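You operate a simulated robot arm through the tools that you are given. There is no shell and no other tool. Be economical: measure what you need, move in short steps, check, and stop when the job is done.

The job below is to be done with a simulated robot arm. You get a single attempt, and the scene is never put back.

JOB
Put the test block in the brown open box.

The check looks at the end state, three seconds after you hand in, the way a careful person would. Anything else that was tipped, shoved, dropped, spilled or broken makes it a failure.

ROBOT AND FRAMES
A 6-joint arm with a two-finger parallel gripper, fixed in place. Base frame: the origin is at the foot of the arm, x ahead of it, y to its left, z up. Units: mm, rad, N and s.
With the tool pointing down near the work surface it reaches from about 260 to 680 mm from the base axis. Its first joint turns from -1.152 to 1.152 rad. Payload 2.9 kg.
Tool frame: the origin (TCP) lies between the finger pads and is the grasp point; the fingertips stand 30 mm ahead of it; z points along the fingers, y is the line along which they close. The gripper opens to 110 mm. The fingers are 20 mm wide and 10 mm thick; the gripper's body (48 by 112 mm) begins 55 mm behind the TCP.
Orientation is that of the tool frame in the base frame, as [roll, pitch, yaw] about the fixed x, y, z axes, in that order (R = Rz(yaw) Ry(pitch) Rx(roll)). With the fingers straight down and closing along the base's y, the tool's x points along the base's -x, its y along +y and its z along -z.

CONTROLS
- The arm moves only by the tool move_arm. Its argument "rows" is a list of rows, each a list of 3 entries, a list of its own where there are three numbers: the opening, from 0 (shut) to 1 (fully open), then the shift along the base's x, y, z in m, then the turn, a rotation vector about the base's x, y, z in rad. In form: [[gripper, [x, y, z], [ax, ay, az]], ...]. A call has 1 to 10 rows; each row shifts and turns the commanded pose from where the row before left it. Rows are played at 5 a second. More than 50 mm and 0.15 rad between two rows, or a gripper value outside its range, and nothing of the call is played. A pose out of reach is approached as far as the arm can. The call stops where the force on the tool passes 40 N (or 10 N more than at its start, if that is more) or the arm is blocked; 0.2 s more then pass. The fingers move at their own pace (about 108 mm/s each) and stop on an object; they squeeze with about 34 N. The grip force told is the motor's: it shows also when the fingers shut on nothing. Time passes only in rows, and 0.2 s behind the last, so rows that do not move let the fingers close. The reply holds the time, the measured pose of the TCP, the force on the tool along the base axes, the opening and the grip force, in the units named above and with some noise.
- Cameras (640 x 400 px; columns grow to the right, rows downward): "scene" is fixed at [86, 436.2, 1391.8]; the picture's right is [-0.69, -0.72, 0.00], its down [-0.35, 0.34, -0.87] and it looks along [0.63, -0.61, -0.49] (base axes); focal length 335 px, centre (320, 200). "wrist" rides on the gripper at [-36, 0, -57] in the tool frame; the picture's right is [0.00, -1.00, 0.00], its down [0.97, 0.00, -0.24] and it looks along [0.24, 0.00, 0.97] (tool axes); focal length 218 px, centre (320, 200).
- get_image(camera): a new picture of that camera. No time passes.
- measure_at(camera, pixels): there is no depth. For up to 12 entries [column, row, z] of the newest picture of that camera ("zoom" is the newest enlarged one), the place [x, y] in the base frame at which the ray of that pixel passes the height z, good to about 2 mm. No time passes.
- inspect(camera, box): a new picture of the part [left, top, right, bottom] of that camera's present view, enlarged. No time passes.
- hand_in(): hands the job in; it is judged then, once.

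Go step by step. Measure first, check grasps and placings, and put right what went wrong. The budget is 60 turns and 30 pictures, counting those below and the enlarged ones. Unless the task says otherwise, let go and move clear before handing in, and close with one line.

The tools are called after ">>>" as name(argument=value, ...) on one line, values as JSON. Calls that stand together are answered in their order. move_arm: Moves the arm, as the interface text tells. Its arguments: {"type":"object","properties":{"rows":{"type":"array","items":{"type":"array"}}},"required":["rows"]} The other tools are called the same way: get_image (camera) takes a picture; measure_at (camera, pixels) gives the place at which the rays of pixels pass given heights; inspect (camera, box) takes an enlarged picture of a part of a camera's view; hand_in () hands the job in.

At the start:

```text
time: 0.0
tcp_pos: [386.7, 100.3, 1141.6]
orientation: [3.141, 0.001, -3.141]
contact_force: [-0.3, -0.2, -0.1]
opening: 110.0
grasp_force: 0.0
```

scene: 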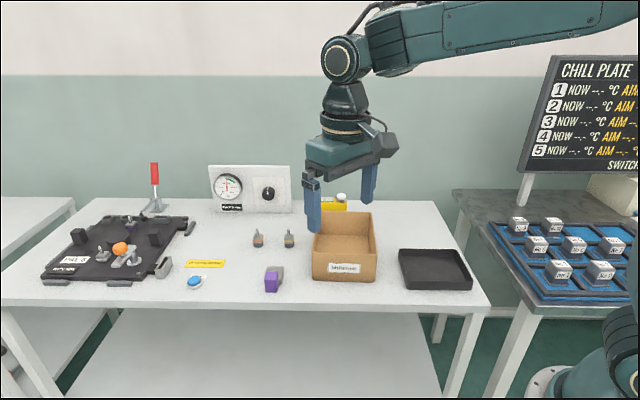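
wrist: 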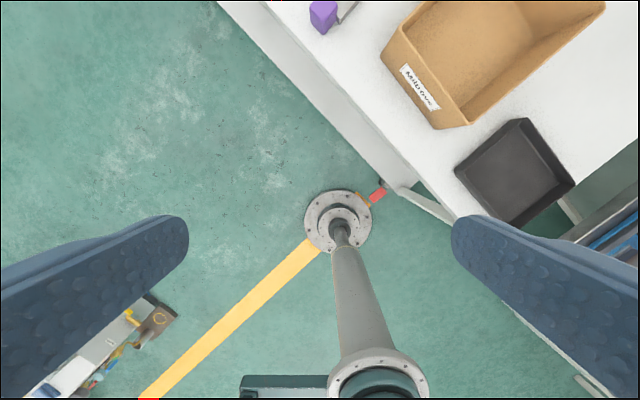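

The scene shows a purple/grey block near (273,279), a brown box near (343,248), and small parts at (258,238) and (289,238). I'll enlarge the area to find out which one is the test block.

>>> inspect(camera="scene", box=[170, 190, 390, 310])

>>> inspect(camera="scene", box=[30, 150, 230, 300])

>>> inspect(camera="scene", box=[480, 50, 640, 310])

```text
2.91 times, centred on (280, 250) of scene
```

zoom: 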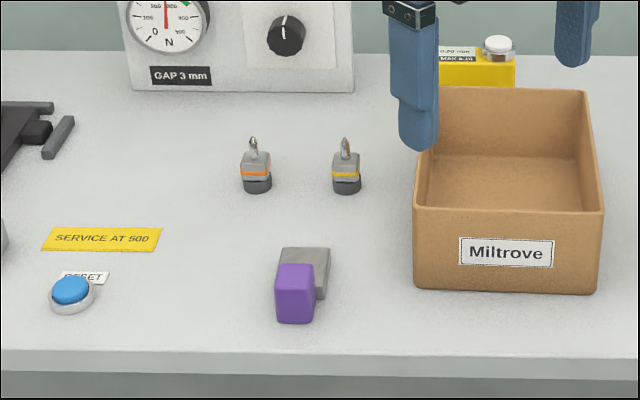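

```text
2.67 times, centred on (130, 225) of scene
```

zoom: 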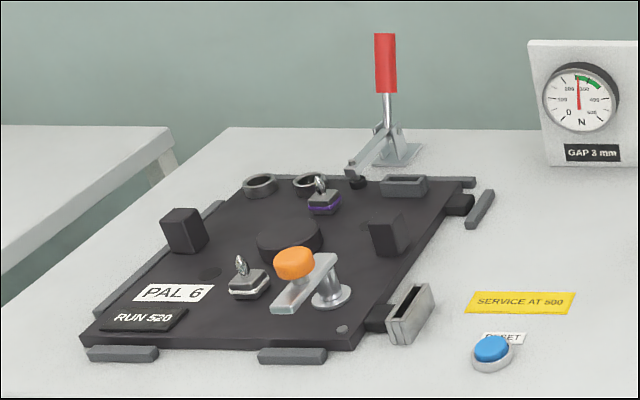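

```text
1.54 times, centred on (560, 180) of scene
```

zoom: 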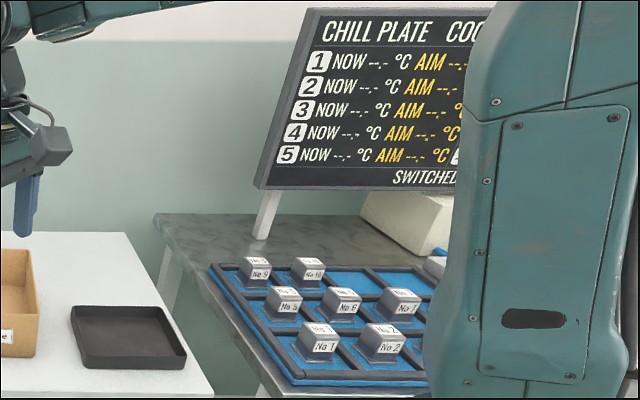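

The likely test block is the purple-and-grey piece at (273,279). I'll measure it and the box corners.

>>> measure_at(camera="scene", pixels=[[265.5, 292, 800], [277, 292.5, 800], [280.5, 284.5, 800], [271, 273, 830], [312, 279, 800], [375, 281, 800], [312, 252, 870], [377, 252, 870], [371, 212, 870], [320, 211, 870], [258, 246, 800], [289, 246, 800]])

```text
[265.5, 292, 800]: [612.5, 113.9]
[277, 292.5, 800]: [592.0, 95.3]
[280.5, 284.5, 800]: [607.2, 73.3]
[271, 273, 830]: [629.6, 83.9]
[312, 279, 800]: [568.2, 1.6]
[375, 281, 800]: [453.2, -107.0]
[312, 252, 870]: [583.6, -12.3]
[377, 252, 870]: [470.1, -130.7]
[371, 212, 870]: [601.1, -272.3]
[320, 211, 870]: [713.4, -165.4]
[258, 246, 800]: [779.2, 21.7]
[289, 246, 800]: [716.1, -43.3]
```

The block stands near (610, 90) and the box spans roughly (460..710, -270..0). I'll move above the block for a wrist view.

>>> move_arm(rows=[[1, [0.04, 0, -0.028], [0, 0, 0]], [1, [0.04, 0, -0.028], [0, 0, 0]], [1, [0.04, 0, -0.028], [0, 0, 0]], [1, [0.04, -0.005, -0.028], [0, 0, 0]], [1, [0.033, -0.005, -0.028], [0, 0, 0]], [1, [0, 0, 0], [0, 0, 0]]])

>>> get_image(camera="wrist")

```text
time: 1.4
tcp_pos: [580.7, 90.2, 1003.6]
orientation: [-3.141, 0.0, -3.14]
contact_force: [0.1, -0.1, -0.4]
opening: 109.9
grasp_force: 0.1
```

```text
24 pictures are left
```

wrist: 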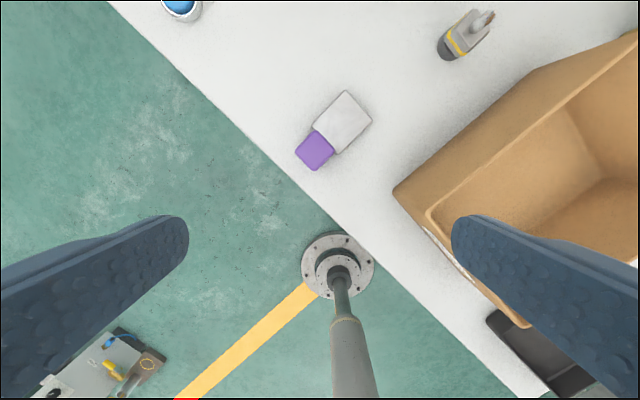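

>>> inspect(camera="wrist", box=[270, 75, 400, 185])

>>> measure_at(camera="wrist", pixels=[[295, 150, 830], [316, 170, 830], [334, 150, 830], [313, 131, 830], [346, 91, 830], [371, 120, 830], [341, 154, 830], [313, 128, 830], [428, 210, 870], [530, 327, 870], [395, 193, 800]])

```text
3.64 times, centred on (335, 130) of wrist
```

zoom: 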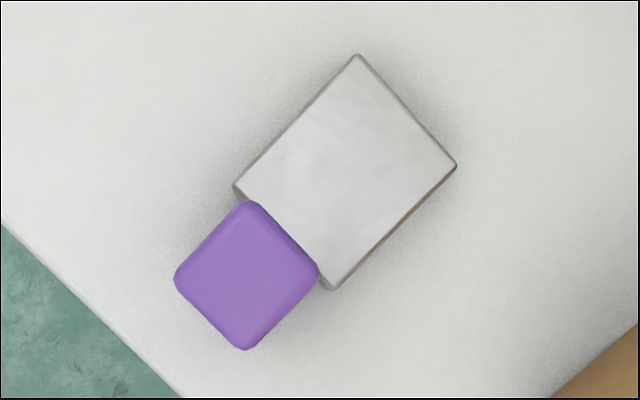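

```text
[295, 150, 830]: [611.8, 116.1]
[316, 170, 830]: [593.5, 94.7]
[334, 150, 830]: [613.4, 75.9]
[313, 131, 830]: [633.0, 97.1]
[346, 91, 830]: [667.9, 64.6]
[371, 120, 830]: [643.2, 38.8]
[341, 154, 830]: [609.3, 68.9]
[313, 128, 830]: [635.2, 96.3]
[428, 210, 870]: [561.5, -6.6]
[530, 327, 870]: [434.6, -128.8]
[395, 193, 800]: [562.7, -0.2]
```

The piece is a grey slab with a purple end and lies at about 45° to the axes. I need to see whether they're one object, and how tall they are.

>>> inspect(camera="scene", box=[250, 260, 300, 300])

>>> inspect(camera="scene", box=[200, 160, 360, 260])

```text
10.00 times, centred on (275, 280) of scene
```

zoom: 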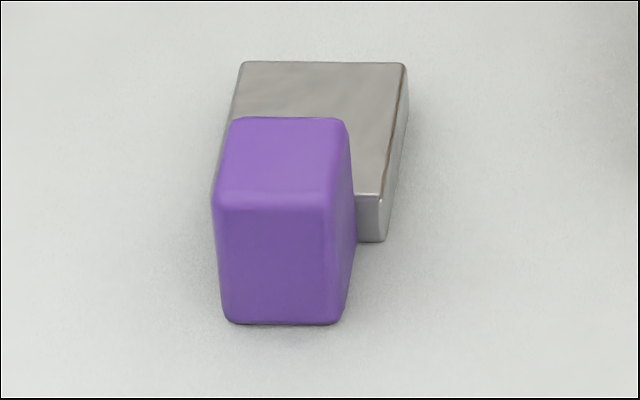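

```text
4.00 times, centred on (280, 210) of scene
```

zoom: 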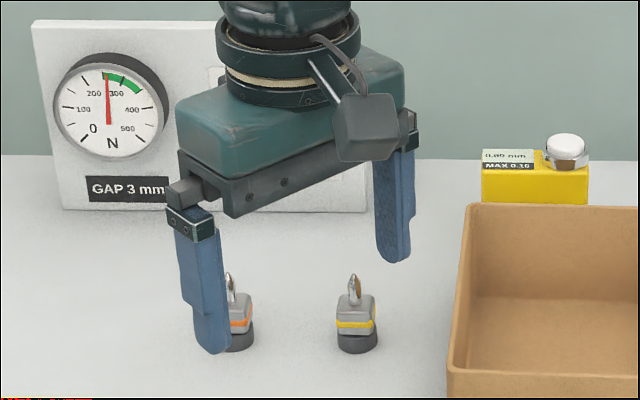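

The purple is a tall handle (about 34 mm) on a lower steel slab (about 13 mm), so I'm treating them as one gauge-style test block. I'll measure the slab's top corners at about z=813 and the box at likely rim heights.

>>> measure_at(camera="wrist", pixels=[[345.4, 90.2, 813], [372.6, 120.7, 813], [338.6, 154.7, 813], [311.6, 126.4, 813], [314, 131, 834], [334, 150, 834], [316, 170, 834], [295, 150, 834]])

>>> measure_at(camera="scene", pixels=[[284, 266.5, 813], [268, 266.2, 813], [281, 279.5, 813], [281, 284, 800], [280.5, 279.5, 810], [266, 280, 834], [276, 280, 834]])

```text
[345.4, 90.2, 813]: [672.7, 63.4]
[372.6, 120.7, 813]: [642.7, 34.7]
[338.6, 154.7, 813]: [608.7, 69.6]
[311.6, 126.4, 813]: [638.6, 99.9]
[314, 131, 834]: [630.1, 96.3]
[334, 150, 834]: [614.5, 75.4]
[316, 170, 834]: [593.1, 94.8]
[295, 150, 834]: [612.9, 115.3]
```

```text
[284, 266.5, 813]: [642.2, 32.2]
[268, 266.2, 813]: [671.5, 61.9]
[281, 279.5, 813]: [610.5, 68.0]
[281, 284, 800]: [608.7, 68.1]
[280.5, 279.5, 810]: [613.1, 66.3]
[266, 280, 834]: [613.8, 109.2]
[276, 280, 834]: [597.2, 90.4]
```

Both cameras agree on the slab at z=813: centre (640.7, 66.9), about 41×49 mm, with the short side at about 44.5°. I'll turn -0.794 rad about z, narrow the opening and move above it.

>>> move_arm(rows=[[0.66, [0.01, -0.0034, 0], [0, 0, -0.1323]], [0.66, [0.01, -0.0034, 0], [0, 0, -0.1323]], [0.66, [0.01, -0.0034, -0.02], [0, 0, -0.1323]], [0.66, [0.01, -0.0034, -0.02], [0, 0, -0.1323]], [0.66, [0.01, -0.0034, -0.02], [0, 0, -0.1323]], [0.66, [0.0068, -0.0032, -0.02], [0, 0, -0.1323]], [0.66, [0, 0, 0], [0, 0, 0]], [0.66, [0, 0, 0], [0, 0, 0]]])

>>> get_image(camera="wrist")

```text
time: 3.2
tcp_pos: [635.5, 70.6, 921.0]
orientation: [3.142, 0.002, 2.348]
contact_force: [0.2, -0.6, -0.7]
opening: 72.6
grasp_force: 0.1
```

```text
20 pictures are left
```

wrist: 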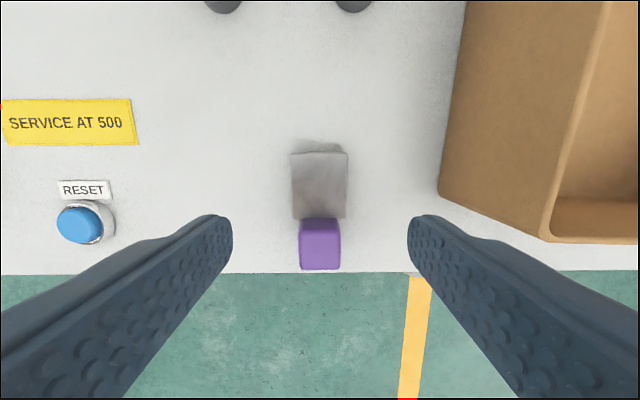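

The slab at (320,186) is aligned and centred between the fingers. I'll measure it again from this closer view.

>>> measure_at(camera="wrist", pixels=[[291, 154, 813], [347, 153, 813], [346, 218, 813], [293, 219, 813], [341, 220, 834], [340, 269, 834], [300, 269, 834]])

```text
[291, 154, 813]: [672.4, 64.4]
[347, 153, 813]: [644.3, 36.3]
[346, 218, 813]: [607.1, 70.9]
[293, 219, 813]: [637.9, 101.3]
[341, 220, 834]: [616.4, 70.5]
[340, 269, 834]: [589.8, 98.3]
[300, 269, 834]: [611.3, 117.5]
```

The slab centre is (640.4, 68.2), so I'll descend with a 2 mm x correction until the tips are about 4 mm above the table.

>>> move_arm(rows=[[0.66, [0.002, 0, -0.03], [0, 0, 0]], [0.66, [0, 0, -0.03], [0, 0, 0]], [0.66, [0, 0, -0.015], [0, 0, 0]], [0.66, [0, 0, -0.008], [0, 0, 0]], [0.66, [0, 0, 0], [0, 0, 0]]])

```text
time: 4.4
tcp_pos: [638.5, 69.7, 840.3]
orientation: [3.142, 0.001, 2.347]
contact_force: [1.3, -0.7, 0.6]
opening: 72.8
grasp_force: 0.0
```

No contact so far at z 840. I'll go 6.5 mm lower and close.

>>> move_arm(rows=[[0.66, [0, 0, -0.0065], [0, 0, 0]], [0.66, [0, 0, 0], [0, 0, 0]], [0.45, [0, 0, 0], [0, 0, 0]], [0.3, [0, 0, 0], [0, 0, 0]], [0.2, [0, 0, 0], [0, 0, 0]], [0.2, [0, 0, 0], [0, 0, 0]]])

>>> get_image(camera="wrist")

```text
time: 5.8
tcp_pos: [638.0, 69.9, 833.1]
orientation: [3.141, 0.001, 2.347]
contact_force: [0.8, -0.5, 0.0]
opening: 43.4
grasp_force: 33.6
```

```text
19 pictures are left
```

wrist: 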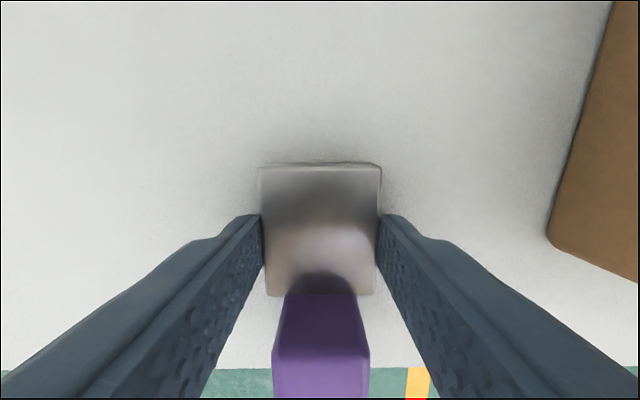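

The fingers have closed on the slab at 43.4 mm with 33.6 N. I'll lift slowly and check that the purple part comes up with it.

>>> move_arm(rows=[[0.2, [0, 0, 0.005], [0, 0, 0]], [0.2, [0, 0, 0.01], [0, 0, 0]], [0.2, [0, 0, 0.015], [0, 0, 0]], [0.2, [0, 0, 0], [0, 0, 0]]])

>>> inspect(camera="scene", box=[230, 220, 330, 300])

```text
time: 6.8
tcp_pos: [635.8, 70.2, 864.0]
orientation: [-3.14, 0.001, 2.348]
contact_force: [-0.4, -1.2, -3.0]
opening: 43.4
grasp_force: 33.4
```

```text
5.00 times, centred on (280, 260) of scene
```

zoom: 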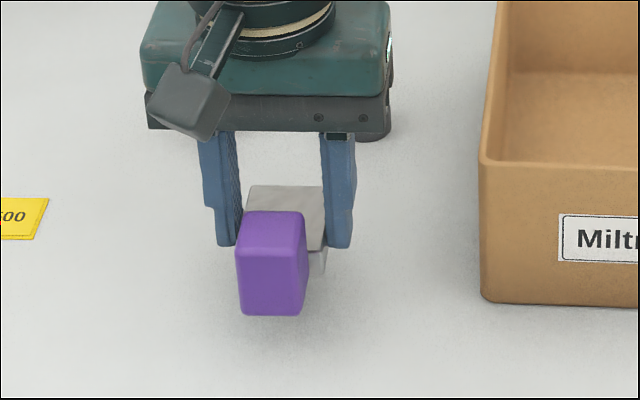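

The steel and purple parts lift together as one block. I'll raise it well clear and measure the box rim.

>>> move_arm(rows=[[0.2, [0, 0, 0.03], [0, 0, 0]], [0.2, [0, 0, 0.03], [0, 0, 0]], [0.2, [0, 0, 0.03], [0, 0, 0]], [0.2, [0, 0, 0.03], [0, 0, 0]], [0.2, [0, 0, 0], [0, 0, 0]]])

>>> get_image(camera="scene")

>>> get_image(camera="wrist")

>>> measure_at(camera="scene", pixels=[[312, 252, 885], [377, 252, 885], [371, 212, 885], [320, 211, 885], [314, 276, 800], [374, 281, 800], [317, 245, 805], [369, 245, 805]])

```text
time: 8.0
tcp_pos: [637.8, 70.7, 983.8]
orientation: [3.141, -0.001, 2.348]
contact_force: [-0.1, -0.1, -2.8]
opening: 43.5
grasp_force: 34.0
```

```text
17 pictures are left
```

scene: 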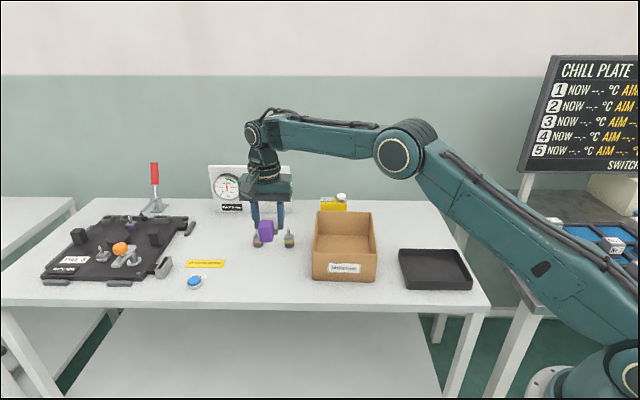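

```text
16 pictures are left
```

wrist: 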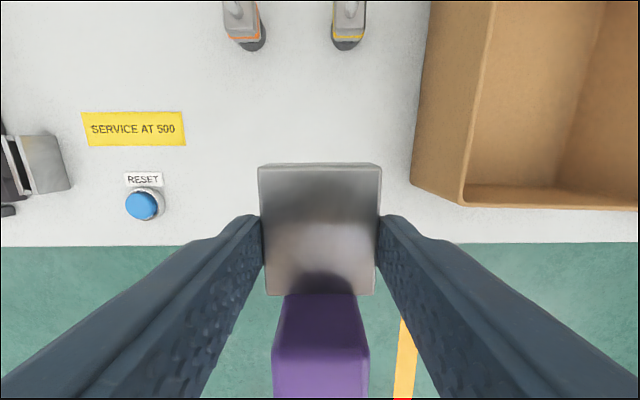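

```text
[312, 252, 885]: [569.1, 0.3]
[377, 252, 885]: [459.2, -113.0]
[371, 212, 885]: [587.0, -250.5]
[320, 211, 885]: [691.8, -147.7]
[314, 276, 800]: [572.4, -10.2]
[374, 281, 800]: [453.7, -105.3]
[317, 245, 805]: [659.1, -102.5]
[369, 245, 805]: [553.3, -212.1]
```

At z=885 the box rim corners come out at (569,0), (459,-113), (587,-250) and (692,-148), so the centre is about (577,-128). I'll carry the block to (585,-136), which centres it over the opening.

>>> move_arm(rows=[[0.2, [-0.0106, -0.0414, 0], [0, 0, 0]], [0.2, [-0.0106, -0.0414, 0], [0, 0, 0]], [0.2, [-0.0106, -0.0414, 0], [0, 0, 0]], [0.2, [-0.0106, -0.0414, 0], [0, 0, 0]], [0.2, [-0.0106, -0.0414, 0], [0, 0, 0]], [0.2, [0, 0, 0], [0, 0, 0]]])

>>> get_image(camera="wrist")

>>> inspect(camera="scene", box=[270, 170, 420, 290])

```text
time: 9.4
tcp_pos: [585.8, -136.4, 982.8]
orientation: [3.141, -0.001, 2.35]
contact_force: [-0.4, -0.2, -2.5]
opening: 43.5
grasp_force: 33.7
```

```text
15 pictures are left
```

wrist: 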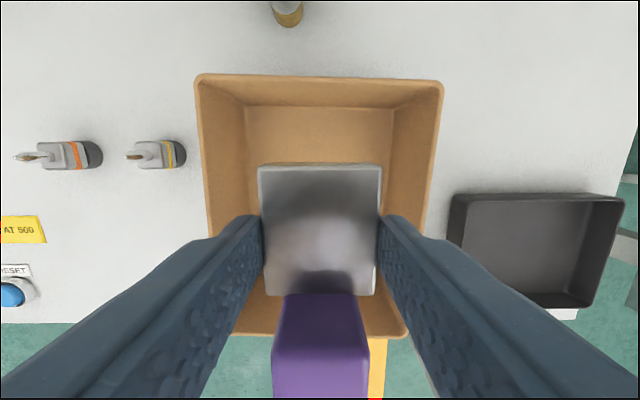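

```text
3.33 times, centred on (345, 230) of scene
```

zoom: 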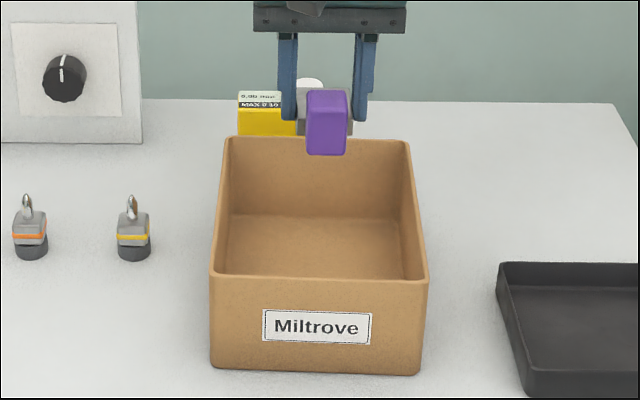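

The block hangs over the box, whose rim corners in the wrist view are (197,75), (442,82) and (407,338). I'll confirm the centring.

>>> measure_at(camera="wrist", pixels=[[197, 75, 885], [442, 82, 885], [407, 338, 885], [214, 234, 885], [245, 106, 805], [394, 109, 805]])

```text
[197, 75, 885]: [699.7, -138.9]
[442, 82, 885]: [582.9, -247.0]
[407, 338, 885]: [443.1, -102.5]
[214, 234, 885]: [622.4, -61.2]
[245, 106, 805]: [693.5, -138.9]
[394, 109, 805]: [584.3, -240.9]
```

Centring is within a few millimetres: the box centre is about (573,-124). I'll shift slightly and lower to just above the floor.

>>> move_arm(rows=[[0.2, [-0.003, 0.003, -0.025], [0, 0, 0]], [0.2, [0, 0, -0.03], [0, 0, 0]], [0.2, [0, 0, -0.03], [0, 0, 0]], [0.2, [0, 0, -0.025], [0, 0, 0]], [0.2, [0, 0, -0.015], [0, 0, 0]], [0.2, [0, 0, -0.005], [0, 0, 0]], [0.2, [0, 0, 0], [0, 0, 0]]])

>>> inspect(camera="scene", box=[270, 170, 420, 290])

```text
time: 11.0
tcp_pos: [582.2, -134.2, 852.5]
orientation: [3.14, 0.001, 2.348]
contact_force: [-0.3, 0.4, -1.6]
opening: 43.7
grasp_force: 33.9
```

```text
3.33 times, centred on (345, 230) of scene
```

zoom: 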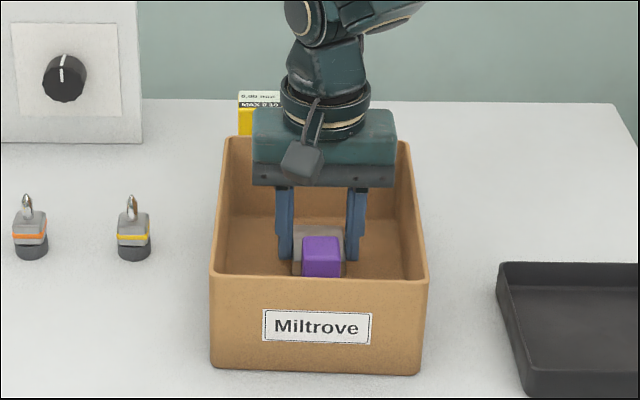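

The block is inside the box at z 852 and the load is still about -2 N, so it hasn't touched the floor. I'll creep down and watch for contact.

>>> move_arm(rows=[[0.2, [0, 0, -0.004], [0, 0, 0]], [0.2, [0, 0, -0.003], [0, 0, 0]], [0.2, [0, 0, -0.002], [0, 0, 0]], [0.2, [0, 0, 0], [0, 0, 0]]])

```text
time: 12.0
tcp_pos: [582.4, -134.0, 845.2]
orientation: [-3.141, 0.001, 2.349]
contact_force: [0.0, 0.6, -2.5]
opening: 43.6
grasp_force: 34.8
```

Still no contact at 845. I'll continue in 2 mm steps.

>>> move_arm(rows=[[0.2, [0, 0, -0.002], [0, 0, 0]], [0.2, [0, 0, -0.002], [0, 0, 0]], [0.2, [0, 0, -0.001], [0, 0, 0]], [0.2, [0, 0, 0], [0, 0, 0]]])

```text
time: 13.0
tcp_pos: [582.0, -134.9, 838.2]
orientation: [-3.141, 0.0, 2.348]
contact_force: [-0.2, 0.5, -1.8]
opening: 43.7
grasp_force: 34.5
```

>>> move_arm(rows=[[0.2, [0, 0, -0.001], [0, 0, 0]], [0.2, [0, 0, -0.001], [0, 0, 0]], [0.2, [0, 0, 0], [0, 0, 0]]])

```text
time: 13.8
tcp_pos: [582.2, -133.8, 838.8]
orientation: [-3.141, 0.0, 2.347]
contact_force: [-2.9, 0.7, 8.8]
opening: 43.7
grasp_force: 34.3
```

Force has risen to +8.8 N at z 838.8, so the block is on the box floor. I'll open moderately, then rise clear.

>>> move_arm(rows=[[0.45, [0, 0, 0], [0, 0, 0]], [0.55, [0, 0, 0], [0, 0, 0]], [0.62, [0, 0, 0], [0, 0, 0]], [0.62, [0, 0, 0.01], [0, 0, 0]], [0.62, [0, 0, 0.03], [0, 0, 0]], [0.62, [0, 0, 0.04], [0, 0, 0]], [0.62, [0, 0, 0.04], [0, 0, 0]], [0.62, [0, 0, 0.04], [0, 0, 0]], [0.62, [0, 0, 0.04], [0, 0, 0]], [0.62, [0, 0, 0], [0, 0, 0]]])

>>> get_image(camera="wrist")

>>> get_image(camera="scene")

```text
time: 16.0
tcp_pos: [581.8, -133.6, 1038.0]
orientation: [3.14, 0.0, 2.347]
contact_force: [-0.1, -0.3, 0.6]
opening: 68.2
grasp_force: 0.1
```

```text
12 pictures are left
```

wrist: 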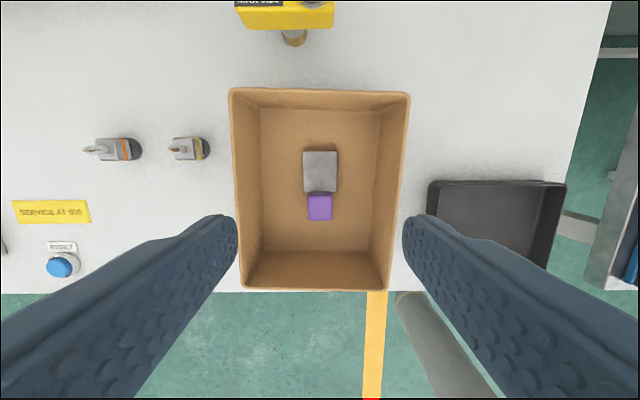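

```text
11 pictures are left
```

scene: 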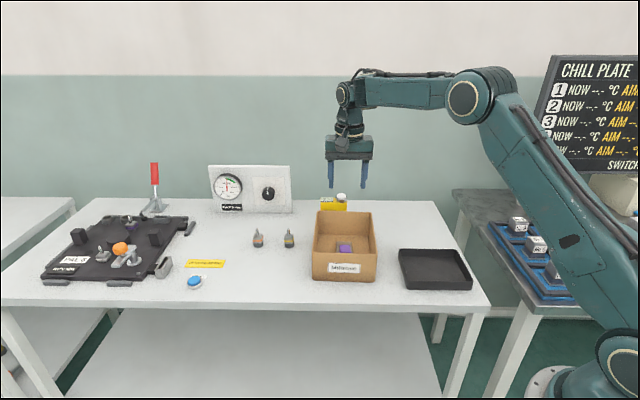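

The block lies flat in the box at (320,185) and nothing else has moved. Before handing in, I'll check the yellow item's label to rule it out as the test block.

>>> inspect(camera="scene", box=[310, 185, 360, 217])

>>> inspect(camera="wrist", box=[220, 0, 420, 125])

```text
12.50 times, centred on (335, 201) of scene
```

zoom: 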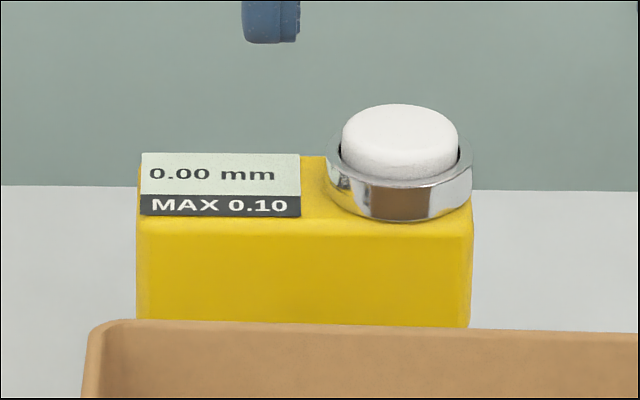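

```text
3.20 times, centred on (320, 62) of wrist
```

zoom: 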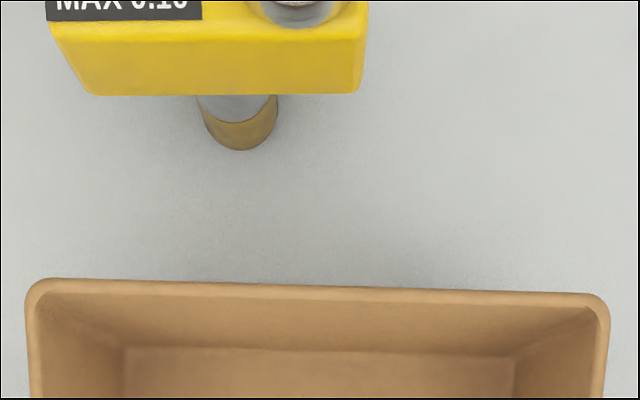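

The yellow item is a measuring gauge with a readout and a button, so the purple-and-steel piece is the test block. It's resting in the box and the arm is clear, so I'm handing in.

>>> hand_in()

```text
The job is handed in.
```

The test block (the steel slab with the purple handle, identified by appearance because it has no label) is lying flat in the brown open box; I saw nothing else moved, and the arm is clear.
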